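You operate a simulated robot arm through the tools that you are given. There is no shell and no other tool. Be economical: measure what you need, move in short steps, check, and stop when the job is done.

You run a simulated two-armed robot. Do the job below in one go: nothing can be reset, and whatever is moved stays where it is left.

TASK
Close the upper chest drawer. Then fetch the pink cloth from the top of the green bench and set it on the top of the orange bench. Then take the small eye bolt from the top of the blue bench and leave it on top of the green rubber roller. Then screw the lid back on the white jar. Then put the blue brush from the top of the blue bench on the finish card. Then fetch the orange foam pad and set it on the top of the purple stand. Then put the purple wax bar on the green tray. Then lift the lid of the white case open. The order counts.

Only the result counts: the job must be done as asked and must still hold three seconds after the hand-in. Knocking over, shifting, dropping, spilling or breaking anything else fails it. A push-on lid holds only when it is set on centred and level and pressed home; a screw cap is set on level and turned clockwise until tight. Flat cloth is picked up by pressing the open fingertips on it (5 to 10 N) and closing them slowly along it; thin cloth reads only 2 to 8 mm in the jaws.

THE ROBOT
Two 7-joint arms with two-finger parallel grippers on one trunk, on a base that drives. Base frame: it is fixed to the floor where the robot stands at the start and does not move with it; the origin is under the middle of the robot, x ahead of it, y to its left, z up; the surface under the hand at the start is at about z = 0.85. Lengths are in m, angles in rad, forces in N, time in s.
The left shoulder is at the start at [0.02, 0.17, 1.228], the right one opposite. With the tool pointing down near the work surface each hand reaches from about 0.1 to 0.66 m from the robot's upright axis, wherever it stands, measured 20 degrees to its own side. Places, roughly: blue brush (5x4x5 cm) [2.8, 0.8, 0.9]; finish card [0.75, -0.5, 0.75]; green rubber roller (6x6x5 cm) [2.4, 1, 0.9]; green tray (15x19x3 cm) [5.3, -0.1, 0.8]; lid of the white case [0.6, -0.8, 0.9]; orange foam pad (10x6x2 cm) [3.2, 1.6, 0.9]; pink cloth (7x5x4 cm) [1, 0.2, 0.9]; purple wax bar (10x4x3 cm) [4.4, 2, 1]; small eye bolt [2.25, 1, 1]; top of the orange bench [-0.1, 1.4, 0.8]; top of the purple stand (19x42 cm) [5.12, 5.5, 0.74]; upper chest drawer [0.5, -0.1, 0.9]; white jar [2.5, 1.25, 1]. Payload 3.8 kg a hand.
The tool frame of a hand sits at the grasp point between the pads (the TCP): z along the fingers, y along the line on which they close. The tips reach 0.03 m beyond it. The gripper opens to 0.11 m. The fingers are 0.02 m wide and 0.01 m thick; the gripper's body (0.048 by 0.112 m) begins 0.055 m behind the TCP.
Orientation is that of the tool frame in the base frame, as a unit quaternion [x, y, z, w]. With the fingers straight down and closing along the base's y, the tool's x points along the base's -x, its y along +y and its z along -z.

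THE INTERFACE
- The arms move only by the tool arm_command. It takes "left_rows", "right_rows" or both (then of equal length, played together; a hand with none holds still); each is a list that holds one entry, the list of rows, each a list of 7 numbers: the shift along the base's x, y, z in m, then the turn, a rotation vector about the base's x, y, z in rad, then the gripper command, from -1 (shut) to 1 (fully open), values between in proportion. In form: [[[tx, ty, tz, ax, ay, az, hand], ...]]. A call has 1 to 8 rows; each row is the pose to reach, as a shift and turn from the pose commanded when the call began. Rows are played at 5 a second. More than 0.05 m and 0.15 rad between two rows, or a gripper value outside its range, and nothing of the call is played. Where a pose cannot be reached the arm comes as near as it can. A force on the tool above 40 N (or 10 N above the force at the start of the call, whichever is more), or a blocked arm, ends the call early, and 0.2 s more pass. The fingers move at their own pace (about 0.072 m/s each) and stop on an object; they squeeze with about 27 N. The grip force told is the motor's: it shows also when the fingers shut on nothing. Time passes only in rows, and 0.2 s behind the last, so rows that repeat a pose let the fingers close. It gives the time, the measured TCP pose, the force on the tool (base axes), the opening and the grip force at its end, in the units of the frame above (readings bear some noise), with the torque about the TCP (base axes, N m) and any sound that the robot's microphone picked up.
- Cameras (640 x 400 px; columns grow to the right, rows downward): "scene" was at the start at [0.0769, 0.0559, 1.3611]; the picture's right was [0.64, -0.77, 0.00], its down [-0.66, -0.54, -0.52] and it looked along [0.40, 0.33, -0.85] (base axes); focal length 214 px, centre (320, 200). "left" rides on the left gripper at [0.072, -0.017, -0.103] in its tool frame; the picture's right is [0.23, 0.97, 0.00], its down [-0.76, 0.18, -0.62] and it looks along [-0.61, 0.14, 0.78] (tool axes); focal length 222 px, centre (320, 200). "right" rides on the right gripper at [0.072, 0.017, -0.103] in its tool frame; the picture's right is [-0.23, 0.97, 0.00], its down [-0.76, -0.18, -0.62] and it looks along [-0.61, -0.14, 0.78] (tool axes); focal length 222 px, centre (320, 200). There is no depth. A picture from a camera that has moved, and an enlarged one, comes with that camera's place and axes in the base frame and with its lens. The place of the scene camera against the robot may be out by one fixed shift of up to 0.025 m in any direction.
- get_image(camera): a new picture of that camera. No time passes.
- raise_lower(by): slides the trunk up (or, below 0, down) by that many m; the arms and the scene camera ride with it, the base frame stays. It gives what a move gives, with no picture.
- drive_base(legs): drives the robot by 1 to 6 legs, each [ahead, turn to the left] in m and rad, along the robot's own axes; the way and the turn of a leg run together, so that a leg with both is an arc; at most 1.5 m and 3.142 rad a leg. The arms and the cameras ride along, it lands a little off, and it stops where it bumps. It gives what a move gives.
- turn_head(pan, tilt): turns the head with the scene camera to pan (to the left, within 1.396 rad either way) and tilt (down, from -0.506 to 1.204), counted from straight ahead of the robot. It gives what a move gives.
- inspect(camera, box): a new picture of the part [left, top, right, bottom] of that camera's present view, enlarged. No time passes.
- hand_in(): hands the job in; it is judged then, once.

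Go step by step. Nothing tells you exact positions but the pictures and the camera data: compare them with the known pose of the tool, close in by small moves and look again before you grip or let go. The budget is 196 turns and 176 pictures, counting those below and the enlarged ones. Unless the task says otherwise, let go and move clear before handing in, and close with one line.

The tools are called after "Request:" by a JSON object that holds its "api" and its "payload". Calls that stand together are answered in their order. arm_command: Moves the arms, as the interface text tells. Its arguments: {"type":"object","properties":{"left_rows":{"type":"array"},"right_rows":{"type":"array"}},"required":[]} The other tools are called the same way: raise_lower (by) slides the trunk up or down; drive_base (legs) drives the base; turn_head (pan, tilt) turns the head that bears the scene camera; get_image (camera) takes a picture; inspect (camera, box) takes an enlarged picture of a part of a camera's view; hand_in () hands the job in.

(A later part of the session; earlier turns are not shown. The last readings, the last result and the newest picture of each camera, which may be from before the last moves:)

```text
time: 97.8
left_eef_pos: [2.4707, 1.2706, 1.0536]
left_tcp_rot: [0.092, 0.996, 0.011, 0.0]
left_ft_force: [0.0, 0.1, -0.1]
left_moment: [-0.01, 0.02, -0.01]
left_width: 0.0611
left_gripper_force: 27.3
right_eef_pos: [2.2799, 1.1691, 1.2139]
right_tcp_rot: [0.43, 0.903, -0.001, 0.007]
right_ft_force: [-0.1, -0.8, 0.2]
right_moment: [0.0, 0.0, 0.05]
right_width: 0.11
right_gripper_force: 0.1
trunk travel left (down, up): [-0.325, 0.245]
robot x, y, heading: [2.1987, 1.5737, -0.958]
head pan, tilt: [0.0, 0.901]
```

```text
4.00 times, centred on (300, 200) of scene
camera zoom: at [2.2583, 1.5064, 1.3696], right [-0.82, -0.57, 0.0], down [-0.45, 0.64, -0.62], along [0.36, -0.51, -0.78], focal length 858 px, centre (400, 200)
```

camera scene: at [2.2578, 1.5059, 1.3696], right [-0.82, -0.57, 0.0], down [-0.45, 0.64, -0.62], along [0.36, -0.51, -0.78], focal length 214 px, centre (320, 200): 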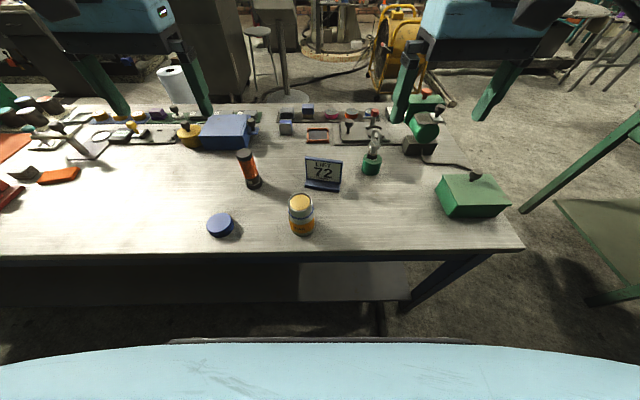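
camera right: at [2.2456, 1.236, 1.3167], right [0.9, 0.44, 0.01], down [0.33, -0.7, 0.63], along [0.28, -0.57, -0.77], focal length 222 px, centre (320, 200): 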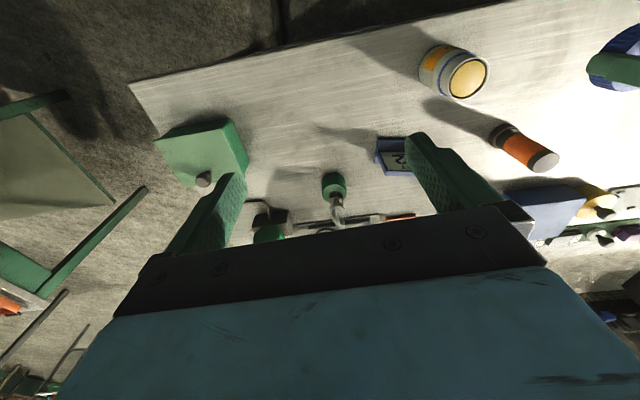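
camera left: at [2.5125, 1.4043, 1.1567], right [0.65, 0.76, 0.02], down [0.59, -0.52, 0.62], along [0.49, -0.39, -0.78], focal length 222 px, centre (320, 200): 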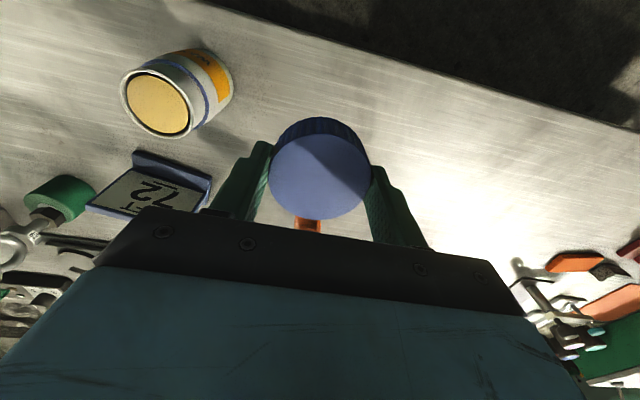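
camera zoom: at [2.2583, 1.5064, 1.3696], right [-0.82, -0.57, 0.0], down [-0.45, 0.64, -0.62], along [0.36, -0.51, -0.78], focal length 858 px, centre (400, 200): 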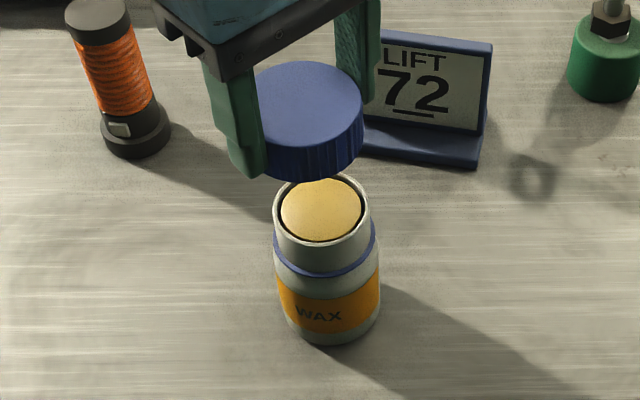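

The lid is centred over the jar within ~2 mm. I correct slightly and lower to the thread in small steps.

Request:
{"api": "arm_command", "payload": {"left_rows": [[[-0.002, -0.0015, -0.02, 0, 0, 0, -1], [-0.002, -0.0015, -0.04, 0, 0, 0, -1], [-0.002, -0.0015, -0.05, 0, 0, 0, -1], [-0.002, -0.0015, -0.055, 0, 0, 0, -1], [-0.002, -0.0015, -0.058, 0, 0, 0, -1]]]}}

Request:
{"api": "inspect", "payload": {"camera": "scene", "box": [240, 150, 360, 250]}}

Request:
{"api": "inspect", "payload": {"camera": "right", "box": [380, 10, 540, 130]}}

```text
time: 99.0
left_eef_pos: [2.4705, 1.2686, 0.9983]
left_tcp_rot: [0.093, 0.996, 0.01, 0.0]
left_ft_force: [0.1, 0.7, 0.1]
left_moment: [0.03, 0.0, -0.01]
left_width: 0.0614
left_gripper_force: 27.4
right_eef_pos: [2.2804, 1.1677, 1.213]
right_tcp_rot: [0.43, 0.903, 0.0, 0.007]
right_ft_force: [0.5, 0.2, 0.0]
right_moment: [-0.02, 0.0, 0.0]
right_width: 0.1101
right_gripper_force: 0.1
trunk travel left (down, up): [-0.325, 0.245]
robot x, y, heading: [2.1976, 1.5714, -0.961]
head pan, tilt: [0.0, 0.901]
```

```text
4.00 times, centred on (300, 200) of scene
camera zoom: at [2.2579, 1.506, 1.3696], right [-0.82, -0.57, 0.0], down [-0.45, 0.64, -0.62], along [0.36, -0.51, -0.78], focal length 858 px, centre (400, 200)
```

zoom: 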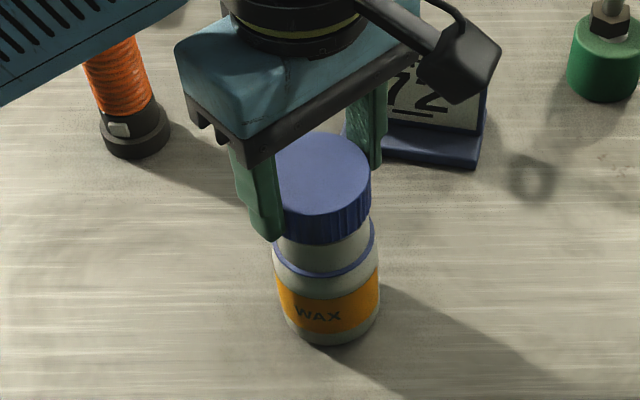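

```text
3.33 times, centred on (460, 70) of right
camera zoom: at [2.2464, 1.2366, 1.3168], right [0.9, 0.44, 0.01], down [0.33, -0.7, 0.63], along [0.28, -0.57, -0.77], focal length 740 px, centre (-147, 633)
```

zoom: 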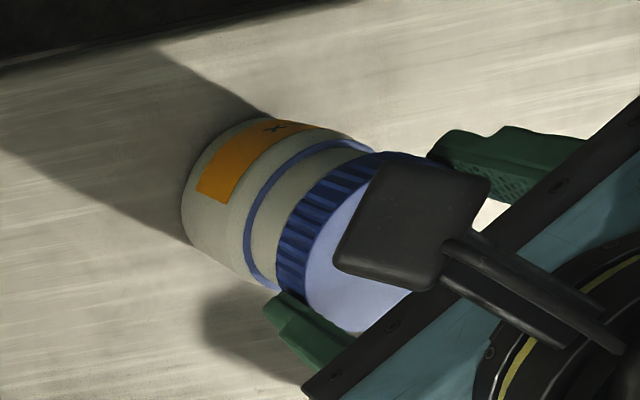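

It's aligned. I go on down until the lid sits on the thread.

Request:
{"api": "arm_command", "payload": {"left_rows": [[[0, 0, -0.003, 0, 0, 0, -1], [0, 0, -0.006, 0, 0, 0, -1], [0, 0, -0.008, 0, 0, 0, -1]]]}}

```text
time: 99.8
left_eef_pos: [2.4696, 1.2689, 0.9922]
left_tcp_rot: [0.094, 0.996, 0.008, 0.0]
left_ft_force: [0.4, -1.1, 24.6]
left_moment: [-0.1, 0.51, -0.01]
left_width: 0.0612
left_gripper_force: 26.9
right_eef_pos: [2.2788, 1.169, 1.2147]
right_tcp_rot: [0.429, 0.903, -0.001, 0.008]
right_ft_force: [1.2, -0.1, -0.2]
right_moment: [0.0, 0.0, 0.03]
right_width: 0.11
right_gripper_force: 0.1
trunk travel left (down, up): [-0.325, 0.245]
robot x, y, heading: [2.2008, 1.5714, -0.958]
head pan, tilt: [0.0, 0.901]
```

Contact at 25 N. I start turning clockwise, following slightly down.

Request:
{"api": "arm_command", "payload": {"left_rows": [[[0, 0, 0.001, 0, 0, -0.14, -1], [0, 0, 0.001, 0, 0, -0.28, -1], [0, 0, 0.0005, 0, 0, -0.42, -1], [0, 0, 0, 0, 0, -0.56, -1], [0, 0, 0, 0, 0, -0.7, -1], [0, 0, 0, 0, 0, -0.84, -1], [0, 0, -0.0005, 0, 0, -0.98, -1], [0, 0, -0.0005, 0, 0, -1.12, -1]]]}}

```text
time: 101.6
left_eef_pos: [2.4702, 1.2706, 0.9903]
left_tcp_rot: [0.608, 0.794, 0.009, 0.006]
left_ft_force: [3.6, 6.7, 23.5]
left_moment: [0.44, -0.64, 0.07]
left_width: 0.0612
left_gripper_force: 27.3
right_eef_pos: [2.2797, 1.1694, 1.2132]
right_tcp_rot: [0.43, 0.903, -0.002, 0.007]
right_ft_force: [-0.1, -0.3, 0.0]
right_moment: [0.02, 0.01, -0.03]
right_width: 0.1098
right_gripper_force: 0.0
trunk travel left (down, up): [-0.325, 0.245]
robot x, y, heading: [2.1993, 1.5702, -0.96]
head pan, tilt: [0.0, 0.901]
```

It turns freely (small torque). I keep turning clockwise.

Request:
{"api": "arm_command", "payload": {"left_rows": [[[0, 0, 0, 0, 0, -0.14, -1], [0, 0, -0.0005, 0, 0, -0.28, -1], [0, 0, -0.0005, 0, 0, -0.42, -1], [0, 0, -0.001, 0, 0, -0.56, -1], [0, 0, -0.001, 0, 0, -0.7, -1], [0, 0, -0.001, 0, 0, -0.84, -1], [0, 0, -0.0015, 0, 0, -0.98, -1], [0, 0, -0.0015, 0, 0, -1.12, -1]]]}}

```text
time: 103.4
left_eef_pos: [2.4701, 1.2693, 0.9892]
left_tcp_rot: [0.937, 0.35, 0.004, 0.01]
left_ft_force: [0.8, 0.8, 18.6]
left_moment: [0.29, -0.19, 0.1]
left_width: 0.0615
left_gripper_force: 27.1
right_eef_pos: [2.2789, 1.1679, 1.2139]
right_tcp_rot: [0.43, 0.903, -0.001, 0.008]
right_ft_force: [-0.4, 0.0, -0.3]
right_moment: [-0.04, 0.0, 0.0]
right_width: 0.1102
right_gripper_force: 0.1
trunk travel left (down, up): [-0.325, 0.245]
robot x, y, heading: [2.2007, 1.5748, -0.955]
head pan, tilt: [0.0, 0.901]
```

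Still turning freely; I continue another -1.1 rad.

Request:
{"api": "arm_command", "payload": {"left_rows": [[[0, 0, 0, 0, 0, -0.14, -1], [0, 0, -0.0005, 0, 0, -0.28, -1], [0, 0, -0.0005, 0, 0, -0.42, -1], [0, 0, -0.001, 0, 0, -0.56, -1], [0, 0, -0.001, 0, 0, -0.7, -1], [0, 0, -0.001, 0, 0, -0.84, -1], [0, 0, -0.0015, 0, 0, -0.98, -1], [0, 0, -0.0015, 0, 0, -1.12, -1]]]}}

```text
time: 105.2
left_eef_pos: [2.47, 1.2695, 0.9869]
left_tcp_rot: [0.979, -0.203, 0.0, 0.011]
left_ft_force: [1.8, 2.5, 20.1]
left_moment: [0.11, -0.43, 0.1]
left_width: 0.0614
left_gripper_force: 26.5
right_eef_pos: [2.2799, 1.1692, 1.2139]
right_tcp_rot: [0.43, 0.903, -0.001, 0.008]
right_ft_force: [0.5, 0.1, 0.1]
right_moment: [-0.02, -0.01, -0.01]
right_width: 0.1099
right_gripper_force: 0.0
trunk travel left (down, up): [-0.325, 0.245]
robot x, y, heading: [2.1988, 1.5734, -0.958]
head pan, tilt: [0.0, 0.901]
```

The lid is descending with the turn. I continue.

Request:
{"api": "arm_command", "payload": {"left_rows": [[[0, 0, 0, 0, 0, -0.14, -1], [0, 0, -0.0005, 0, 0, -0.28, -1], [0, 0, -0.0005, 0, 0, -0.42, -1], [0, 0, -0.001, 0, 0, -0.56, -1], [0, 0, -0.001, 0, 0, -0.7, -1], [0, 0, -0.001, 0, 0, -0.84, -1], [0, 0, -0.0015, 0, 0, -0.98, -1], [0, 0, -0.0015, 0, 0, -1.12, -1]]]}}

Request:
{"api": "inspect", "payload": {"camera": "scene", "box": [240, 150, 360, 250]}}

```text
time: 107.0
left_eef_pos: [2.4706, 1.2689, 0.9857]
left_tcp_rot: [0.723, -0.691, -0.005, 0.009]
left_ft_force: [3.8, -0.7, 25.1]
left_moment: [-0.38, -0.44, 0.21]
left_width: 0.0615
left_gripper_force: 26.8
right_eef_pos: [2.2795, 1.1697, 1.2144]
right_tcp_rot: [0.429, 0.903, -0.001, 0.009]
right_ft_force: [-1.1, 0.7, -0.2]
right_moment: [0.02, -0.01, 0.02]
right_width: 0.11
right_gripper_force: 0.0
trunk travel left (down, up): [-0.325, 0.245]
robot x, y, heading: [2.2008, 1.5739, -0.957]
head pan, tilt: [0.0, 0.901]
```

```text
4.00 times, centred on (300, 200) of scene
camera zoom: at [2.2574, 1.5071, 1.3698], right [-0.82, -0.57, 0.0], down [-0.45, 0.64, -0.62], along [0.36, -0.51, -0.78], focal length 858 px, centre (400, 200)
```

zoom: 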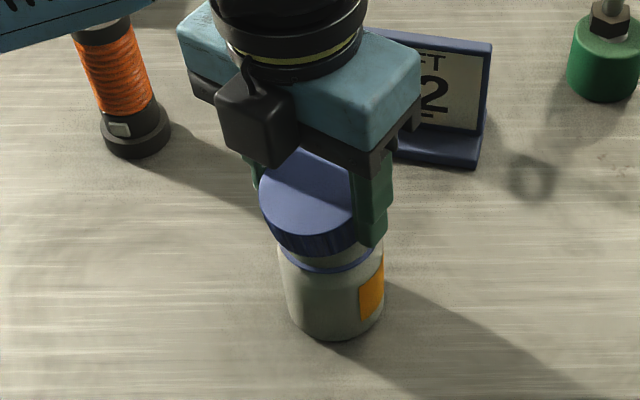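

The jar's label has swung round, so the jar is turning with the lid. I ease the downward force and look closely.

Request:
{"api": "arm_command", "payload": {"left_rows": [[[0, 0, 0.001, 0, 0, 0, -1], [0, 0, 0.002, 0, 0, 0, -1], [0, 0, 0.003, 0, 0, 0, -1]]]}}

Request:
{"api": "inspect", "payload": {"camera": "scene", "box": [270, 170, 350, 240]}}

Request:
{"api": "inspect", "payload": {"camera": "right", "box": [380, 10, 540, 130]}}

```text
time: 107.8
left_eef_pos: [2.4688, 1.2707, 0.9854]
left_tcp_rot: [0.723, -0.69, -0.008, 0.007]
left_ft_force: [3.6, -1.6, 6.1]
left_moment: [-0.14, -0.25, 0.0]
left_width: 0.0611
left_gripper_force: 27.0
right_eef_pos: [2.2795, 1.1685, 1.2127]
right_tcp_rot: [0.43, 0.903, -0.001, 0.008]
right_ft_force: [-0.2, -0.2, 0.4]
right_moment: [0.0, 0.02, -0.01]
right_width: 0.1102
right_gripper_force: 0.0
trunk travel left (down, up): [-0.325, 0.245]
robot x, y, heading: [2.1998, 1.5726, -0.957]
head pan, tilt: [0.0, 0.901]
```

```text
5.71 times, centred on (310, 205) of scene
camera zoom: at [2.2579, 1.5061, 1.3695], right [-0.82, -0.57, 0.0], down [-0.45, 0.64, -0.62], along [0.36, -0.51, -0.78], focal length 1226 px, centre (377, 171)
```

zoom: 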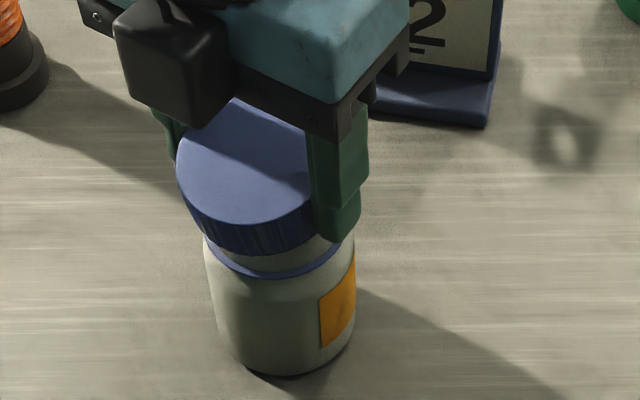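

```text
3.33 times, centred on (460, 70) of right
camera zoom: at [2.2463, 1.2367, 1.3167], right [0.9, 0.44, 0.01], down [0.33, -0.7, 0.63], along [0.28, -0.57, -0.77], focal length 740 px, centre (-147, 633)
```

zoom: 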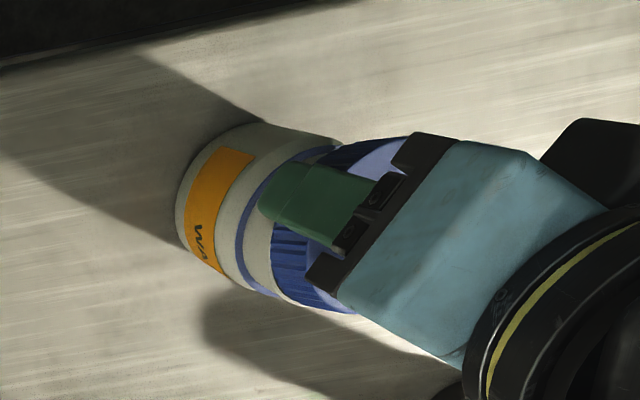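

The jar turned along since my downward press made it grip. I try turning with only a very light press and watch the label.

Request:
{"api": "arm_command", "payload": {"left_rows": [[[0, 0, 0.001, 0, 0, 0, -1], [0, 0, 0.001, 0, 0, -0.12, -1], [0, 0, 0.001, 0, 0, -0.24, -1], [0, 0, 0.001, 0, 0, -0.36, -1], [0, 0, 0.001, 0, 0, -0.48, -1], [0, 0, 0.001, 0, 0, -0.6, -1]]]}}

Request:
{"api": "inspect", "payload": {"camera": "right", "box": [380, 10, 540, 130]}}

```text
time: 109.2
left_eef_pos: [2.471, 1.2693, 0.9887]
left_tcp_rot: [-0.486, 0.874, 0.009, -0.005]
left_ft_force: [-0.5, 0.6, -0.1]
left_moment: [-0.03, 0.02, 0.03]
left_width: 0.0615
left_gripper_force: 27.4
right_eef_pos: [2.2793, 1.1679, 1.2123]
right_tcp_rot: [0.43, 0.903, -0.001, 0.008]
right_ft_force: [0.8, 0.1, -0.5]
right_moment: [-0.04, 0.03, -0.01]
right_width: 0.1101
right_gripper_force: 0.1
trunk travel left (down, up): [-0.325, 0.245]
robot x, y, heading: [2.1987, 1.5748, -0.956]
head pan, tilt: [0.0, 0.901]
```

```text
3.33 times, centred on (460, 70) of right
camera zoom: at [2.2463, 1.2365, 1.3168], right [0.9, 0.44, 0.01], down [0.33, -0.7, 0.63], along [0.28, -0.57, -0.77], focal length 740 px, centre (-147, 633)
```

zoom: 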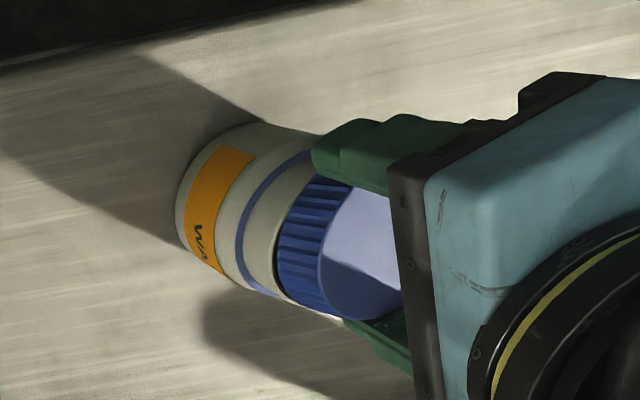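

The lid actually isn't engaged: it slid in the jaws while resting on the rim. I zoom to check its centring over the neck.

Request:
{"api": "arm_command", "payload": {"left_rows": [[[0, 0, 0.008, 0, 0, 0, -1], [0, 0, 0.016, 0, 0, 0, -1]]]}}

Request:
{"api": "inspect", "payload": {"camera": "right", "box": [410, 20, 510, 120]}}

Request:
{"api": "inspect", "payload": {"camera": "scene", "box": [270, 170, 350, 240]}}

```text
time: 109.8
left_eef_pos: [2.4694, 1.2685, 1.0046]
left_tcp_rot: [-0.487, 0.873, 0.009, -0.006]
left_ft_force: [-0.6, 0.5, -0.5]
left_moment: [-0.02, -0.02, -0.01]
left_width: 0.0612
left_gripper_force: 27.1
right_eef_pos: [2.2798, 1.1676, 1.2129]
right_tcp_rot: [0.43, 0.903, -0.002, 0.008]
right_ft_force: [-0.5, -0.7, -0.6]
right_moment: [0.02, -0.01, 0.01]
right_width: 0.11
right_gripper_force: 0.0
trunk travel left (down, up): [-0.325, 0.245]
robot x, y, heading: [2.1981, 1.5708, -0.957]
head pan, tilt: [0.0, 0.901]
```

```text
4.00 times, centred on (460, 70) of right
camera zoom: at [2.2464, 1.2366, 1.3168], right [0.9, 0.44, 0.01], down [0.33, -0.7, 0.63], along [0.28, -0.57, -0.77], focal length 888 px, centre (-240, 720)
```

zoom: 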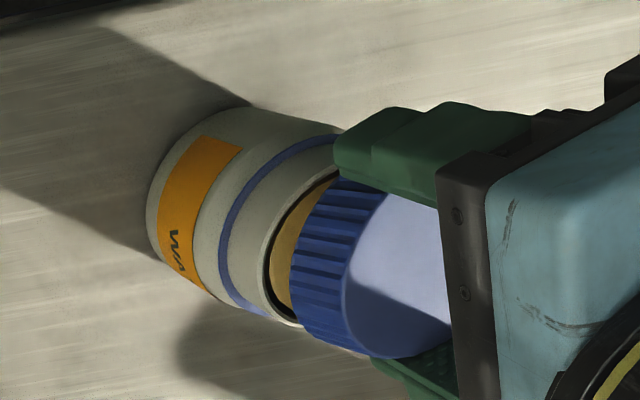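

```text
5.71 times, centred on (310, 205) of scene
camera zoom: at [2.2579, 1.506, 1.3696], right [-0.82, -0.57, 0.0], down [-0.45, 0.64, -0.62], along [0.36, -0.51, -0.78], focal length 1226 px, centre (377, 171)
```

zoom: 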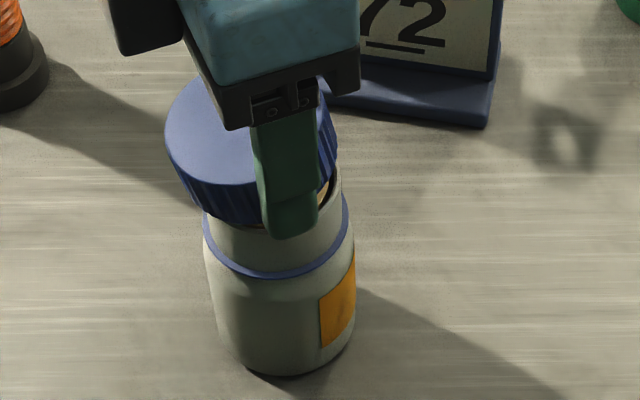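

The lid is about 5 mm too far along (+0.82,+0.57). I shift it by (-0.0045,-0.003) and wind the wrist back for a fresh clockwise turn.

Request:
{"api": "arm_command", "payload": {"left_rows": [[[-0.002, -0.0015, 0.005, 0, 0, 0.14, -1], [-0.0045, -0.003, 0.01, 0, 0, 0.28, -1], [-0.0045, -0.003, 0.01, 0, 0, 0.42, -1], [-0.0045, -0.003, 0.01, 0, 0, 0.56, -1], [-0.0045, -0.003, 0.01, 0, 0, 0.7, -1], [-0.0045, -0.003, 0.01, 0, 0, 0.84, -1], [-0.0045, -0.003, 0.01, 0, 0, 0.98, -1], [-0.0045, -0.003, 0.01, 0, 0, 1.12, -1]]]}}

Request:
{"api": "arm_command", "payload": {"left_rows": [[[0, 0, 0, 0, 0, 0.14, -1], [0, 0, 0, 0, 0, 0.28, -1], [0, 0, 0, 0, 0, 0.42, -1], [0, 0, 0, 0, 0, 0.56, -1], [0, 0, 0, 0, 0, 0.7, -1], [0, 0, 0, 0, 0, 0.84, -1], [0, 0, 0, 0, 0, 0.98, -1], [0, 0, 0, 0, 0, 1.12, -1]]]}}

Request:
{"api": "arm_command", "payload": {"left_rows": [[[0, 0, 0, 0, 0, 0.14, -1], [0, 0, 0, 0, 0, 0.28, -1], [0, 0, 0, 0, 0, 0.42, -1], [0, 0, 0, 0, 0, 0.56, -1], [0, 0, 0, 0, 0, 0.7, -1], [0, 0, 0, 0, 0, 0.84, -1], [0, 0, 0, 0, 0, 0.98, -1], [0, 0, 0, 0, 0, 1.12, -1]]]}}

Request:
{"api": "arm_command", "payload": {"left_rows": [[[0, 0, 0, 0, 0, 0.14, -1], [0, 0, 0, 0, 0, 0.28, -1], [0, 0, 0, 0, 0, 0.42, -1], [0, 0, 0, 0, 0, 0.56, -1], [0, 0, 0, 0, 0, 0.7, -1], [0, 0, 0, 0, 0, 0.84, -1], [0, 0, 0, 0, 0, 0.98, -1], [0, 0, 0, 0, 0, 1.12, -1]]]}}

Request:
{"api": "get_image", "payload": {"camera": "left"}}

Request:
{"api": "inspect", "payload": {"camera": "scene", "box": [270, 160, 350, 230]}}

Request:
{"api": "inspect", "payload": {"camera": "right", "box": [410, 20, 510, 120]}}

```text
time: 111.6
left_eef_pos: [2.4653, 1.2663, 1.0148]
left_tcp_rot: [0.877, -0.48, -0.003, 0.01]
left_ft_force: [-0.7, 0.3, -1.0]
left_moment: [-0.02, -0.01, 0.01]
left_width: 0.0615
left_gripper_force: 27.1
right_eef_pos: [2.2805, 1.1684, 1.213]
right_tcp_rot: [0.429, 0.903, 0.0, 0.007]
right_ft_force: [0.7, -0.3, 0.6]
right_moment: [0.01, -0.01, 0.01]
right_width: 0.1102
right_gripper_force: 0.0
trunk travel left (down, up): [-0.325, 0.245]
robot x, y, heading: [2.1962, 1.5701, -0.958]
head pan, tilt: [0.0, 0.901]
```

```text
time: 113.4
left_eef_pos: [2.466, 1.267, 1.0154]
left_tcp_rot: [0.998, 0.059, 0.003, 0.011]
left_ft_force: [-0.5, -0.2, 0.5]
left_moment: [0.0, -0.03, 0.05]
left_width: 0.0614
left_gripper_force: 27.3
right_eef_pos: [2.2799, 1.1671, 1.2135]
right_tcp_rot: [0.43, 0.903, -0.001, 0.007]
right_ft_force: [0.0, 0.9, -0.1]
right_moment: [-0.01, -0.01, -0.03]
right_width: 0.1099
right_gripper_force: 0.0
trunk travel left (down, up): [-0.325, 0.245]
robot x, y, heading: [2.2008, 1.5735, -0.959]
head pan, tilt: [0.0, 0.901]
```

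```text
time: 115.2
left_eef_pos: [2.4652, 1.2661, 1.0157]
left_tcp_rot: [0.814, 0.581, 0.007, 0.008]
left_ft_force: [-1.0, -0.2, 0.3]
left_moment: [0.01, 0.0, 0.01]
left_width: 0.0615
left_gripper_force: 27.1
right_eef_pos: [2.2792, 1.1669, 1.2142]
right_tcp_rot: [0.43, 0.903, 0.0, 0.008]
right_ft_force: [0.2, 0.6, -1.0]
right_moment: [-0.01, 0.03, -0.01]
right_width: 0.11
right_gripper_force: 0.1
trunk travel left (down, up): [-0.325, 0.245]
robot x, y, heading: [2.2022, 1.5713, -0.959]
head pan, tilt: [0.0, 0.901]
```

```text
time: 117.0
left_eef_pos: [2.4666, 1.267, 1.0148]
left_tcp_rot: [0.381, 0.924, 0.01, 0.003]
left_ft_force: [-0.8, 0.1, -0.9]
left_moment: [0.02, 0.0, 0.02]
left_width: 0.0615
left_gripper_force: 26.9
right_eef_pos: [2.2793, 1.1671, 1.214]
right_tcp_rot: [0.43, 0.903, 0.0, 0.008]
right_ft_force: [0.5, 0.2, 0.6]
right_moment: [-0.03, 0.01, 0.03]
right_width: 0.11
right_gripper_force: 0.0
trunk travel left (down, up): [-0.325, 0.245]
robot x, y, heading: [2.2005, 1.5734, -0.957]
head pan, tilt: [0.0, 0.901]
```

```text
107 pictures are left
camera left: at [2.4009, 1.3037, 1.1169], right [0.53, 0.85, 0.02], down [0.66, -0.42, 0.62], along [0.54, -0.31, -0.78], focal length 222 px, centre (320, 200)
```

left: 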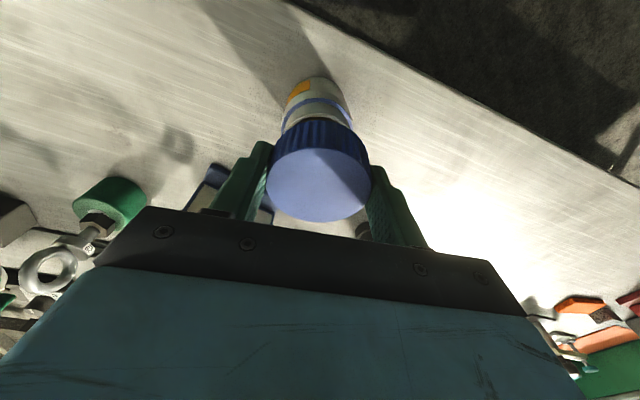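

```text
5.71 times, centred on (310, 195) of scene
camera zoom: at [2.2579, 1.506, 1.3696], right [-0.82, -0.57, 0.0], down [-0.45, 0.64, -0.62], along [0.36, -0.51, -0.78], focal length 1226 px, centre (377, 229)
```

zoom: 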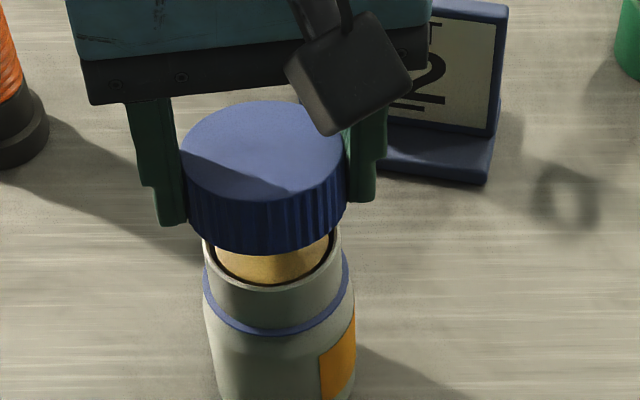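

```text
4.00 times, centred on (460, 70) of right
camera zoom: at [2.2464, 1.2365, 1.3168], right [0.9, 0.44, 0.01], down [0.33, -0.7, 0.63], along [0.28, -0.57, -0.77], focal length 888 px, centre (-240, 720)
```

zoom: 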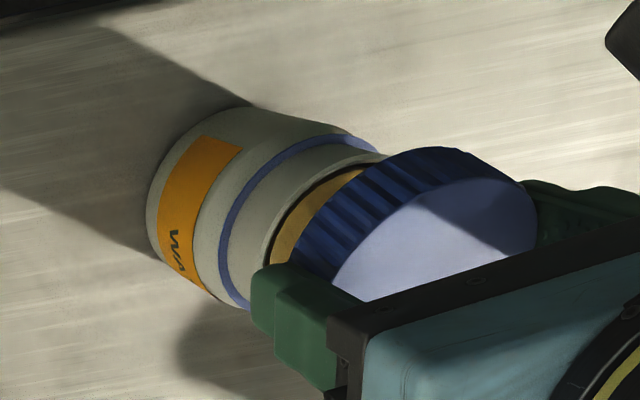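

Both views now show the lid centred on the neck. I lower gently to feel for contact.

Request:
{"api": "arm_command", "payload": {"left_rows": [[[0, 0, -0.012, 0, 0, 0.0, -1], [0, 0, -0.022, 0, 0, 0, -1], [0, 0, -0.026, 0, 0, 0, -1], [0, 0, -0.028, 0, 0, 0, -1]]]}}

```text
time: 118.0
left_eef_pos: [2.4642, 1.2665, 0.987]
left_tcp_rot: [0.383, 0.924, 0.009, 0.003]
left_ft_force: [1.0, 0.1, 18.9]
left_moment: [-0.52, -0.33, -0.03]
left_width: 0.0618
left_gripper_force: 27.1
right_eef_pos: [2.2785, 1.1692, 1.2141]
right_tcp_rot: [0.43, 0.903, -0.001, 0.008]
right_ft_force: [-0.1, 0.1, -0.2]
right_moment: [0.03, 0.01, -0.02]
right_width: 0.1098
right_gripper_force: 0.0
trunk travel left (down, up): [-0.325, 0.245]
robot x, y, heading: [2.2006, 1.5704, -0.957]
head pan, tilt: [0.0, 0.901]
```

Contact torque shows the lid touches only at the far side, so it must go about 2 mm further ahead. I lift, shift and try again.

Request:
{"api": "arm_command", "payload": {"left_rows": [[[0, 0, 0.006, 0, 0, 0.0, -1], [0.0013, -0.0018, 0.006, 0, 0, 0, -1], [0.0013, -0.0018, 0.003, 0, 0, 0, -1], [0.0013, -0.0018, 0, 0, 0, 0, -1]]]}}

```text
time: 119.0
left_eef_pos: [2.4669, 1.2637, 0.986]
left_tcp_rot: [0.383, 0.924, 0.01, 0.003]
left_ft_force: [0.7, -0.2, 0.8]
left_moment: [0.02, -0.01, 0.02]
left_width: 0.0611
left_gripper_force: 27.5
right_eef_pos: [2.2795, 1.1687, 1.2136]
right_tcp_rot: [0.43, 0.903, -0.001, 0.008]
right_ft_force: [-0.4, 0.7, -0.1]
right_moment: [-0.02, 0.0, 0.0]
right_width: 0.1102
right_gripper_force: 0.0
trunk travel left (down, up): [-0.325, 0.245]
robot x, y, heading: [2.1981, 1.5777, -0.959]
head pan, tilt: [0.0, 0.901]
```

Now it passes the rim without force. I continue down to the thread.

Request:
{"api": "arm_command", "payload": {"left_rows": [[[0, 0, -0.002, 0, 0, 0.0, -1], [0, 0, -0.004, 0, 0, 0, -1]]]}}

```text
time: 119.6
left_eef_pos: [2.4668, 1.2647, 0.9849]
left_tcp_rot: [0.383, 0.924, 0.008, 0.004]
left_ft_force: [1.9, 2.0, 23.2]
left_moment: [0.68, 0.03, 0.0]
left_width: 0.0615
left_gripper_force: 26.7
right_eef_pos: [2.2787, 1.1698, 1.2141]
right_tcp_rot: [0.43, 0.903, -0.001, 0.009]
right_ft_force: [-0.7, 0.8, 0.0]
right_moment: [0.02, 0.01, 0.0]
right_width: 0.11
right_gripper_force: 0.0
trunk travel left (down, up): [-0.325, 0.245]
robot x, y, heading: [2.1969, 1.5744, -0.96]
head pan, tilt: [0.0, 0.901]
```

Now the contact is on the other (+y) side, so the centre is in between. I shift half-way back and retry.

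Request:
{"api": "arm_command", "payload": {"left_rows": [[[0, 0, 0.006, 0, 0, 0.0, -1], [-0.0004, 0.0009, 0.006, 0, 0, 0, -1], [-0.0004, 0.0009, 0.003, 0, 0, 0, -1], [-0.0004, 0.0009, 0.001, 0, 0, 0, -1]]]}}

Request:
{"api": "arm_command", "payload": {"left_rows": [[[0, 0, -0.0015, 0, 0, 0.0, -1], [0, 0, -0.003, 0, 0, 0, -1]]]}}

```text
time: 120.6
left_eef_pos: [2.4665, 1.2657, 0.9826]
left_tcp_rot: [0.382, 0.924, 0.01, 0.002]
left_ft_force: [0.6, 0.0, -0.9]
left_moment: [-0.01, 0.02, 0.0]
left_width: 0.0615
left_gripper_force: 27.4
right_eef_pos: [2.2804, 1.1683, 1.2138]
right_tcp_rot: [0.43, 0.903, -0.001, 0.008]
right_ft_force: [0.0, 0.2, -0.1]
right_moment: [-0.01, 0.04, -0.01]
right_width: 0.1099
right_gripper_force: 0.2
trunk travel left (down, up): [-0.325, 0.245]
robot x, y, heading: [2.2035, 1.5735, -0.961]
head pan, tilt: [0.0, 0.901]
```

```text
time: 121.2
left_eef_pos: [2.4665, 1.2655, 0.9812]
left_tcp_rot: [0.383, 0.924, 0.009, 0.003]
left_ft_force: [0.1, -0.9, -0.9]
left_moment: [0.0, -0.01, 0.01]
left_width: 0.061
left_gripper_force: 27.1
right_eef_pos: [2.2796, 1.1682, 1.2131]
right_tcp_rot: [0.43, 0.903, -0.001, 0.007]
right_ft_force: [0.0, 0.3, 0.2]
right_moment: [0.01, -0.02, 0.0]
right_width: 0.1102
right_gripper_force: 0.1
trunk travel left (down, up): [-0.325, 0.245]
robot x, y, heading: [2.1986, 1.5743, -0.958]
head pan, tilt: [0.0, 0.901]
```

Good: it's now lower (0.981) with no force. I keep lowering.

Request:
{"api": "arm_command", "payload": {"left_rows": [[[0, 0, -0.002, 0, 0, 0.0, -1], [0, 0, -0.004, 0, 0, 0, -1]]]}}

Request:
{"api": "inspect", "payload": {"camera": "scene", "box": [270, 160, 350, 230]}}

```text
time: 121.8
left_eef_pos: [2.4662, 1.2664, 0.9776]
left_tcp_rot: [0.384, 0.923, 0.01, 0.001]
left_ft_force: [-0.8, 0.6, -0.4]
left_moment: [0.04, 0.02, 0.0]
left_width: 0.0614
left_gripper_force: 27.1
right_eef_pos: [2.2805, 1.1686, 1.214]
right_tcp_rot: [0.43, 0.903, -0.001, 0.008]
right_ft_force: [0.4, -1.0, -0.2]
right_moment: [-0.01, -0.03, -0.01]
right_width: 0.1101
right_gripper_force: 0.1
trunk travel left (down, up): [-0.325, 0.245]
robot x, y, heading: [2.1989, 1.5741, -0.956]
head pan, tilt: [0.0, 0.901]
```

```text
5.71 times, centred on (310, 195) of scene
camera zoom: at [2.2579, 1.5061, 1.3696], right [-0.82, -0.57, 0.0], down [-0.45, 0.64, -0.62], along [0.36, -0.51, -0.78], focal length 1226 px, centre (377, 229)
```

zoom: 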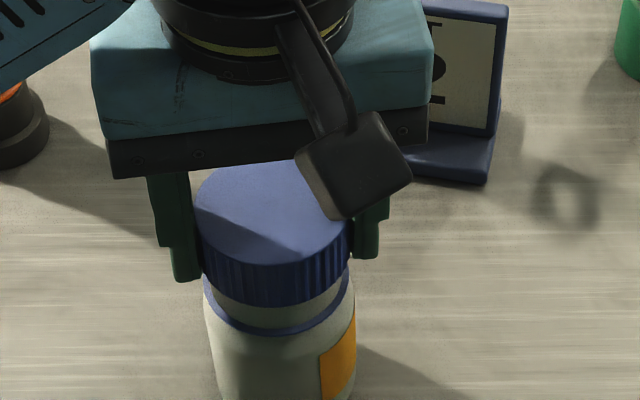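

The lid is now over the neck. I lower to thread contact, then turn clockwise.

Request:
{"api": "arm_command", "payload": {"left_rows": [[[0, 0, -0.0015, 0, 0, 0.0, -1], [0, 0, -0.003, 0, 0, 0, -1]]]}}

```text
time: 122.4
left_eef_pos: [2.4659, 1.2667, 0.974]
left_tcp_rot: [0.383, 0.924, 0.01, 0.003]
left_ft_force: [-0.5, 0.4, 0.3]
left_moment: [-0.02, 0.01, -0.01]
left_width: 0.0614
left_gripper_force: 27.0
right_eef_pos: [2.279, 1.1685, 1.2132]
right_tcp_rot: [0.43, 0.903, -0.001, 0.008]
right_ft_force: [-0.8, 0.0, 0.1]
right_moment: [-0.01, 0.03, 0.02]
right_width: 0.1101
right_gripper_force: 0.1
trunk travel left (down, up): [-0.325, 0.245]
robot x, y, heading: [2.202, 1.5741, -0.957]
head pan, tilt: [0.0, 0.901]
```

Request:
{"api": "arm_command", "payload": {"left_rows": [[[0, 0, -0.0015, 0, 0, 0.0, -1], [0, 0, -0.003, 0, 0, 0, -1], [0, 0, -0.0045, 0, 0, 0, -1]]]}}

```text
time: 123.2
left_eef_pos: [2.4667, 1.2663, 0.97]
left_tcp_rot: [0.382, 0.924, 0.01, 0.003]
left_ft_force: [-1.2, 1.2, -0.1]
left_moment: [0.02, 0.01, -0.01]
left_width: 0.0612
left_gripper_force: 26.5
right_eef_pos: [2.2789, 1.1686, 1.2141]
right_tcp_rot: [0.429, 0.903, 0.0, 0.009]
right_ft_force: [0.1, -0.2, 0.3]
right_moment: [-0.03, 0.0, -0.01]
right_width: 0.1104
right_gripper_force: 0.1
trunk travel left (down, up): [-0.325, 0.245]
robot x, y, heading: [2.2006, 1.5728, -0.957]
head pan, tilt: [0.0, 0.901]
```

Request:
{"api": "arm_command", "payload": {"left_rows": [[[0, 0, -0.0015, 0, 0, 0.0, -1], [0, 0, -0.003, 0, 0, 0, -1]]]}}

Request:
{"api": "inspect", "payload": {"camera": "scene", "box": [270, 160, 350, 230]}}

```text
time: 123.8
left_eef_pos: [2.4666, 1.266, 0.9676]
left_tcp_rot: [0.383, 0.924, 0.01, 0.003]
left_ft_force: [1.1, 0.2, 1.1]
left_moment: [0.02, -0.01, 0.01]
left_width: 0.0614
left_gripper_force: 27.1
right_eef_pos: [2.2804, 1.168, 1.2136]
right_tcp_rot: [0.43, 0.903, -0.001, 0.009]
right_ft_force: [-0.5, -0.1, -0.6]
right_moment: [0.04, -0.02, 0.0]
right_width: 0.1101
right_gripper_force: 0.0
trunk travel left (down, up): [-0.325, 0.245]
robot x, y, heading: [2.1997, 1.5729, -0.956]
head pan, tilt: [0.0, 0.901]
```

```text
5.71 times, centred on (310, 195) of scene
camera zoom: at [2.2579, 1.5061, 1.3696], right [-0.82, -0.57, 0.0], down [-0.45, 0.64, -0.62], along [0.36, -0.51, -0.78], focal length 1226 px, centre (377, 229)
```

zoom: 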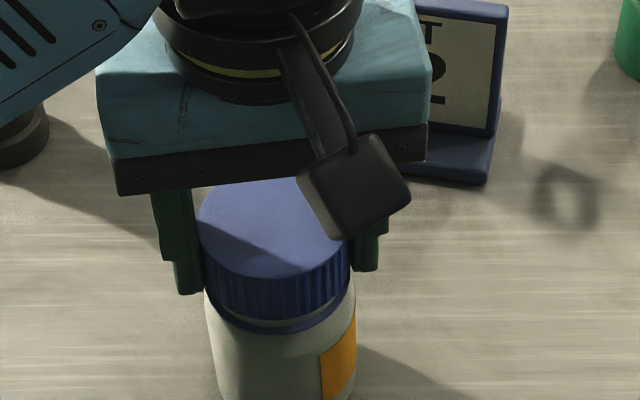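

The lid is close to the blue ring. I lower the last bit and turn clockwise with light pressure.

Request:
{"api": "arm_command", "payload": {"left_rows": [[[0, 0, -0.001, 0, 0, 0.0, -1], [0, 0, -0.002, 0, 0, -0.12, -1], [0, 0, -0.002, 0, 0, -0.26, -1], [0, 0, -0.0025, 0, 0, -0.4, -1], [0, 0, -0.0025, 0, 0, -0.54, -1], [0, 0, -0.003, 0, 0, -0.68, -1]]]}}

Request:
{"api": "inspect", "payload": {"camera": "right", "box": [410, 20, 510, 120]}}

```text
time: 125.2
left_eef_pos: [2.465, 1.2666, 0.9653]
left_tcp_rot: [0.67, 0.743, 0.007, 0.008]
left_ft_force: [0.8, 6.0, 28.1]
left_moment: [0.06, 0.15, -0.01]
left_width: 0.0614
left_gripper_force: 26.9
right_eef_pos: [2.2787, 1.1696, 1.2151]
right_tcp_rot: [0.43, 0.903, -0.002, 0.009]
right_ft_force: [-0.4, 0.7, 0.4]
right_moment: [-0.04, 0.01, 0.0]
right_width: 0.1097
right_gripper_force: 0.1
trunk travel left (down, up): [-0.325, 0.245]
robot x, y, heading: [2.2021, 1.5731, -0.96]
head pan, tilt: [0.0, 0.901]
```

```text
4.00 times, centred on (460, 70) of right
camera zoom: at [2.2454, 1.2387, 1.3176], right [0.9, 0.44, 0.01], down [0.33, -0.7, 0.64], along [0.28, -0.57, -0.77], focal length 888 px, centre (-240, 720)
```

zoom: 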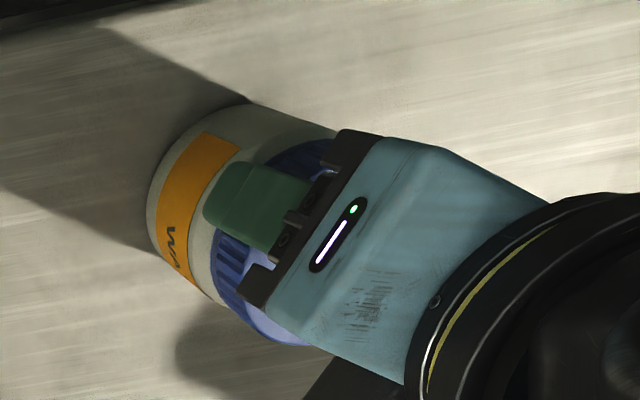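

Contact is centred (small tilting torque) and the jar stays still. I keep turning clockwise.

Request:
{"api": "arm_command", "payload": {"left_rows": [[[0, 0, 0.0005, 0, 0, -0.14, -1], [0, 0, 0.0005, 0, 0, -0.28, -1], [0, 0, 0, 0, 0, -0.42, -1], [0, 0, 0, 0, 0, -0.56, -1], [0, 0, 0, 0, 0, -0.7, -1], [0, 0, 0, 0, 0, -0.84, -1], [0, 0, 0, 0, 0, -0.98, -1], [0, 0, -0.0005, 0, 0, -1.12, -1]]]}}

Request:
{"api": "inspect", "payload": {"camera": "scene", "box": [270, 160, 350, 230]}}

```text
time: 127.0
left_eef_pos: [2.4666, 1.2658, 0.965]
left_tcp_rot: [0.962, 0.273, 0.004, 0.011]
left_ft_force: [5.3, 3.5, 28.7]
left_moment: [0.31, -0.03, 0.0]
left_width: 0.0614
left_gripper_force: 27.0
right_eef_pos: [2.2789, 1.1691, 1.2145]
right_tcp_rot: [0.43, 0.903, -0.002, 0.007]
right_ft_force: [0.3, 0.2, -0.4]
right_moment: [0.0, -0.02, -0.03]
right_width: 0.11
right_gripper_force: 0.2
trunk travel left (down, up): [-0.325, 0.245]
robot x, y, heading: [2.2001, 1.5712, -0.96]
head pan, tilt: [0.0, 0.901]
```

```text
5.71 times, centred on (310, 195) of scene
camera zoom: at [2.2576, 1.5078, 1.3699], right [-0.82, -0.57, 0.0], down [-0.45, 0.64, -0.62], along [0.36, -0.51, -0.78], focal length 1226 px, centre (377, 229)
```

zoom: 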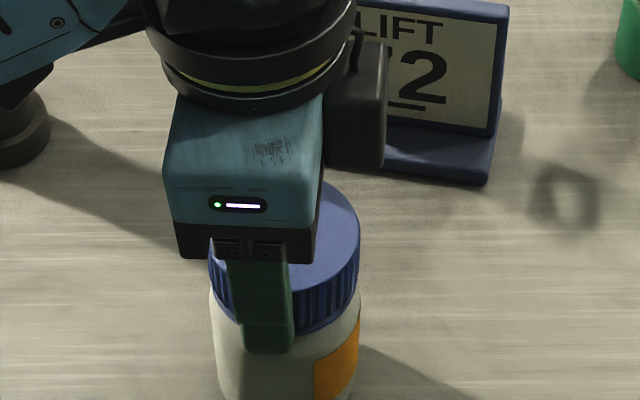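

Request:
{"api": "arm_command", "payload": {"left_rows": [[[0, 0, 0.001, 0, 0, -0.14, -1], [0, 0, 0.001, 0, 0, -0.28, -1], [0, 0, 0.001, 0, 0, -0.42, -1], [0, 0, 0.0005, 0, 0, -0.56, -1], [0, 0, 0.0005, 0, 0, -0.7, -1], [0, 0, 0.0005, 0, 0, -0.84, -1], [0, 0, 0, 0, 0, -0.98, -1], [0, 0, 0, 0, 0, -1.12, -1]]]}}

Request:
{"api": "arm_command", "payload": {"left_rows": [[[0, 0, 0, 0, 0, -0.14, -1], [0, 0, 0, 0, 0, -0.28, -1], [0, 0, 0, 0, 0, -0.42, -1], [0, 0, 0, 0, 0, -0.56, -1], [0, 0, 0, 0, 0, -0.7, -1], [0, 0, 0, 0, 0, -0.84, -1], [0, 0, 0, 0, 0, -0.98, -1], [0, 0, 0, 0, 0, -1.12, -1]]]}}

Request:
{"api": "inspect", "payload": {"camera": "scene", "box": [270, 160, 350, 230]}}

```text
time: 128.8
left_eef_pos: [2.4676, 1.2664, 0.9631]
left_tcp_rot: [0.96, -0.28, -0.002, 0.011]
left_ft_force: [3.4, -4.4, 16.7]
left_moment: [-0.18, -0.12, 0.02]
left_width: 0.0613
left_gripper_force: 27.5
right_eef_pos: [2.28, 1.1688, 1.2138]
right_tcp_rot: [0.43, 0.903, -0.001, 0.008]
right_ft_force: [-0.2, -0.5, -0.4]
right_moment: [0.02, 0.02, -0.01]
right_width: 0.1103
right_gripper_force: 0.0
trunk travel left (down, up): [-0.325, 0.245]
robot x, y, heading: [2.1982, 1.5721, -0.962]
head pan, tilt: [0.0, 0.901]
```

```text
time: 130.6
left_eef_pos: [2.4643, 1.2668, 0.9616]
left_tcp_rot: [-0.664, 0.748, 0.006, -0.008]
left_ft_force: [-4.4, -3.3, 11.6]
left_moment: [-0.11, 0.3, 0.03]
left_width: 0.0612
left_gripper_force: 28.1
right_eef_pos: [2.2793, 1.1677, 1.2129]
right_tcp_rot: [0.429, 0.903, -0.001, 0.008]
right_ft_force: [-0.6, 0.3, -0.5]
right_moment: [0.02, 0.0, 0.01]
right_width: 0.1099
right_gripper_force: 0.0
trunk travel left (down, up): [-0.325, 0.245]
robot x, y, heading: [2.2028, 1.571, -0.96]
head pan, tilt: [0.0, 0.901]
```

```text
5.71 times, centred on (310, 195) of scene
camera zoom: at [2.2569, 1.5061, 1.3696], right [-0.82, -0.57, 0.0], down [-0.45, 0.64, -0.62], along [0.36, -0.51, -0.78], focal length 1226 px, centre (377, 229)
```

zoom: 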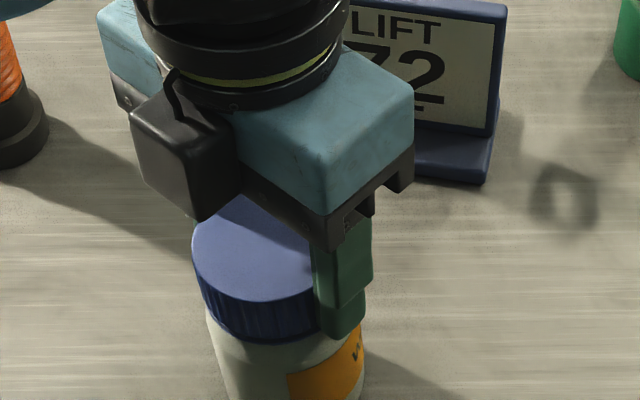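

The lid has descended to the ring and the jar now begins to turn with it, so it's about tight. I give one more short turn to confirm.

Request:
{"api": "arm_command", "payload": {"left_rows": [[[0, 0, 0.0005, 0, 0, -0.12, -1], [0, 0, 0.0005, 0, 0, -0.24, -1], [0, 0, 0.0005, 0, 0, -0.36, -1], [0, 0, 0.0005, 0, 0, -0.48, -1]]]}}

Request:
{"api": "inspect", "payload": {"camera": "scene", "box": [270, 160, 350, 230]}}

```text
time: 131.6
left_eef_pos: [2.4664, 1.2661, 0.9639]
left_tcp_rot: [-0.468, 0.883, 0.009, -0.005]
left_ft_force: [-0.3, 1.4, -1.3]
left_moment: [0.1, -0.04, -0.01]
left_width: 0.0614
left_gripper_force: 26.9
right_eef_pos: [2.2795, 1.168, 1.2135]
right_tcp_rot: [0.429, 0.903, -0.001, 0.009]
right_ft_force: [0.3, -0.5, -0.4]
right_moment: [-0.01, -0.02, -0.01]
right_width: 0.1098
right_gripper_force: 0.0
trunk travel left (down, up): [-0.325, 0.245]
robot x, y, heading: [2.2003, 1.5711, -0.96]
head pan, tilt: [0.0, 0.901]
```

```text
5.71 times, centred on (310, 195) of scene
camera zoom: at [2.2579, 1.506, 1.3696], right [-0.82, -0.57, 0.0], down [-0.45, 0.64, -0.62], along [0.36, -0.51, -0.78], focal length 1226 px, centre (377, 229)
```

zoom: 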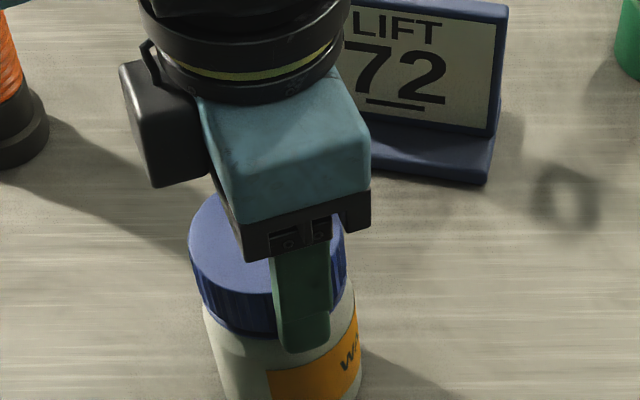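

Jar turns fully with the lid. To test, I raise a few mm: if it's threaded, the jar's weight will show in the force.

Request:
{"api": "arm_command", "payload": {"left_rows": [[[0, 0, 0.003, 0, 0, 0, -1], [0, 0, 0.005, 0, 0, 0, -1], [0, 0, 0.005, 0, 0, 0, -1]]]}}

Request:
{"api": "inspect", "payload": {"camera": "scene", "box": [270, 170, 350, 240]}}

```text
time: 132.4
left_eef_pos: [2.4665, 1.266, 0.9681]
left_tcp_rot: [-0.469, 0.883, 0.009, -0.006]
left_ft_force: [0.7, 0.1, -3.5]
left_moment: [0.02, 0.01, -0.01]
left_width: 0.0612
left_gripper_force: 27.1
right_eef_pos: [2.28, 1.1692, 1.2126]
right_tcp_rot: [0.43, 0.903, -0.001, 0.008]
right_ft_force: [0.1, 0.2, -0.5]
right_moment: [0.0, -0.03, 0.04]
right_width: 0.1101
right_gripper_force: 0.0
trunk travel left (down, up): [-0.325, 0.245]
robot x, y, heading: [2.1982, 1.5715, -0.96]
head pan, tilt: [0.0, 0.901]
```

```text
5.71 times, centred on (310, 205) of scene
camera zoom: at [2.258, 1.5058, 1.3696], right [-0.82, -0.57, 0.0], down [-0.45, 0.64, -0.62], along [0.36, -0.51, -0.78], focal length 1226 px, centre (377, 171)
```

zoom: 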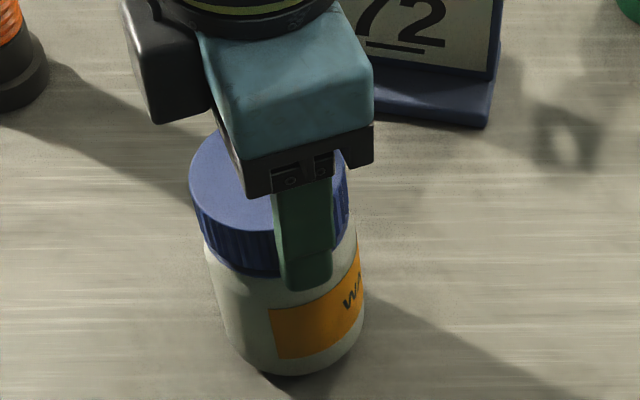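

The jar's weight (3.5 N) hangs on the lid, so the thread holds. I set it down, press ~20 N and give a last tightening turn, then check.

Request:
{"api": "arm_command", "payload": {"left_rows": [[[0, 0, -0.003, 0, 0, 0, -1], [0, 0, -0.006, 0, 0, 0, -1], [0, 0, -0.0075, 0, 0, 0, -1], [0, 0, -0.008, 0, 0, -0.12, -1], [0, 0, -0.008, 0, 0, -0.24, -1], [0, 0, -0.008, 0, 0, -0.36, -1], [0, 0, -0.008, 0, 0, -0.48, -1]]]}}

Request:
{"api": "inspect", "payload": {"camera": "scene", "box": [270, 170, 350, 240]}}

```text
time: 134.0
left_eef_pos: [2.4744, 1.2946, 0.954]
left_tcp_rot: [-0.369, 0.928, -0.046, 0.016]
left_ft_force: [1.7, -11.3, 33.9]
left_moment: [-0.93, -0.21, 0.06]
left_width: 0.0615
left_gripper_force: 27.1
left hand out of reach, approached as far as the arm can: row 4, 5, 6, 7
right_eef_pos: [2.2783, 1.1692, 1.2159]
right_tcp_rot: [0.429, 0.903, -0.002, 0.01]
right_ft_force: [0.5, 0.7, -0.1]
right_moment: [-0.05, 0.0, 0.04]
right_width: 0.1101
right_gripper_force: 0.1
trunk travel left (down, up): [-0.325, 0.245]
robot x, y, heading: [2.1988, 1.5739, -0.956]
head pan, tilt: [0.0, 0.901]
```

```text
5.71 times, centred on (310, 205) of scene
camera zoom: at [2.2555, 1.5082, 1.3703], right [-0.82, -0.57, 0.0], down [-0.45, 0.64, -0.62], along [0.36, -0.51, -0.78], focal length 1226 px, centre (377, 171)
```

zoom: 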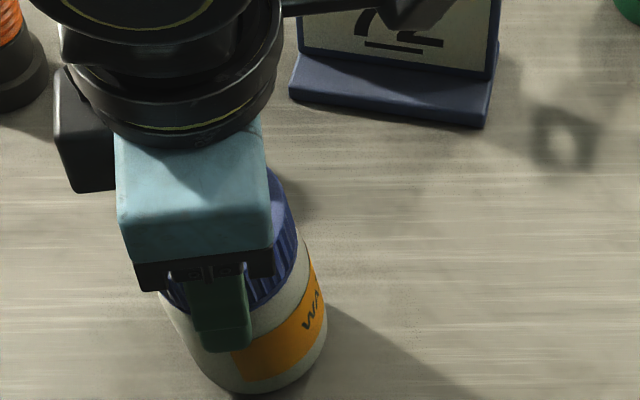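

The wrist reached its limit and dragged/tilted the jar a bit. I lift slightly, level the hand, unwind a little and bring the jar back to its spot.

Request:
{"api": "arm_command", "payload": {"left_rows": [[[0, 0, 0.01, 0.02, 0.02, 0.06, -1], [0, -0.005, 0.018, 0.05, 0.05, 0.13, -1], [-0.004, -0.015, 0.02, 0.084, 0.083, 0.22, -1], [-0.008, -0.0286, 0.02, 0.084, 0.083, 0.3, -1], [-0.008, -0.0286, 0.02, 0.084, 0.083, 0.4, -1]]]}}

Request:
{"api": "inspect", "payload": {"camera": "scene", "box": [270, 170, 350, 240]}}

```text
time: 135.2
left_eef_pos: [2.4672, 1.2712, 0.9685]
left_tcp_rot: [-0.547, 0.837, 0.023, 0.003]
left_ft_force: [-0.1, 0.3, -2.6]
left_moment: [0.01, -0.03, 0.0]
left_width: 0.061
left_gripper_force: 27.1
right_eef_pos: [2.2806, 1.1673, 1.214]
right_tcp_rot: [0.43, 0.903, 0.0, 0.007]
right_ft_force: [-0.2, 0.0, 0.4]
right_moment: [0.03, 0.02, -0.01]
right_width: 0.1098
right_gripper_force: 0.1
trunk travel left (down, up): [-0.325, 0.245]
robot x, y, heading: [2.199, 1.5748, -0.954]
head pan, tilt: [0.0, 0.901]
```

```text
5.71 times, centred on (310, 205) of scene
camera zoom: at [2.2583, 1.506, 1.3696], right [-0.82, -0.57, 0.0], down [-0.45, 0.64, -0.62], along [0.36, -0.51, -0.78], focal length 1226 px, centre (377, 171)
```

zoom: 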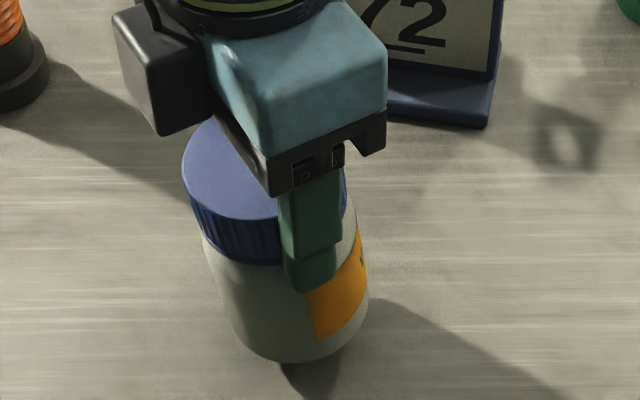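

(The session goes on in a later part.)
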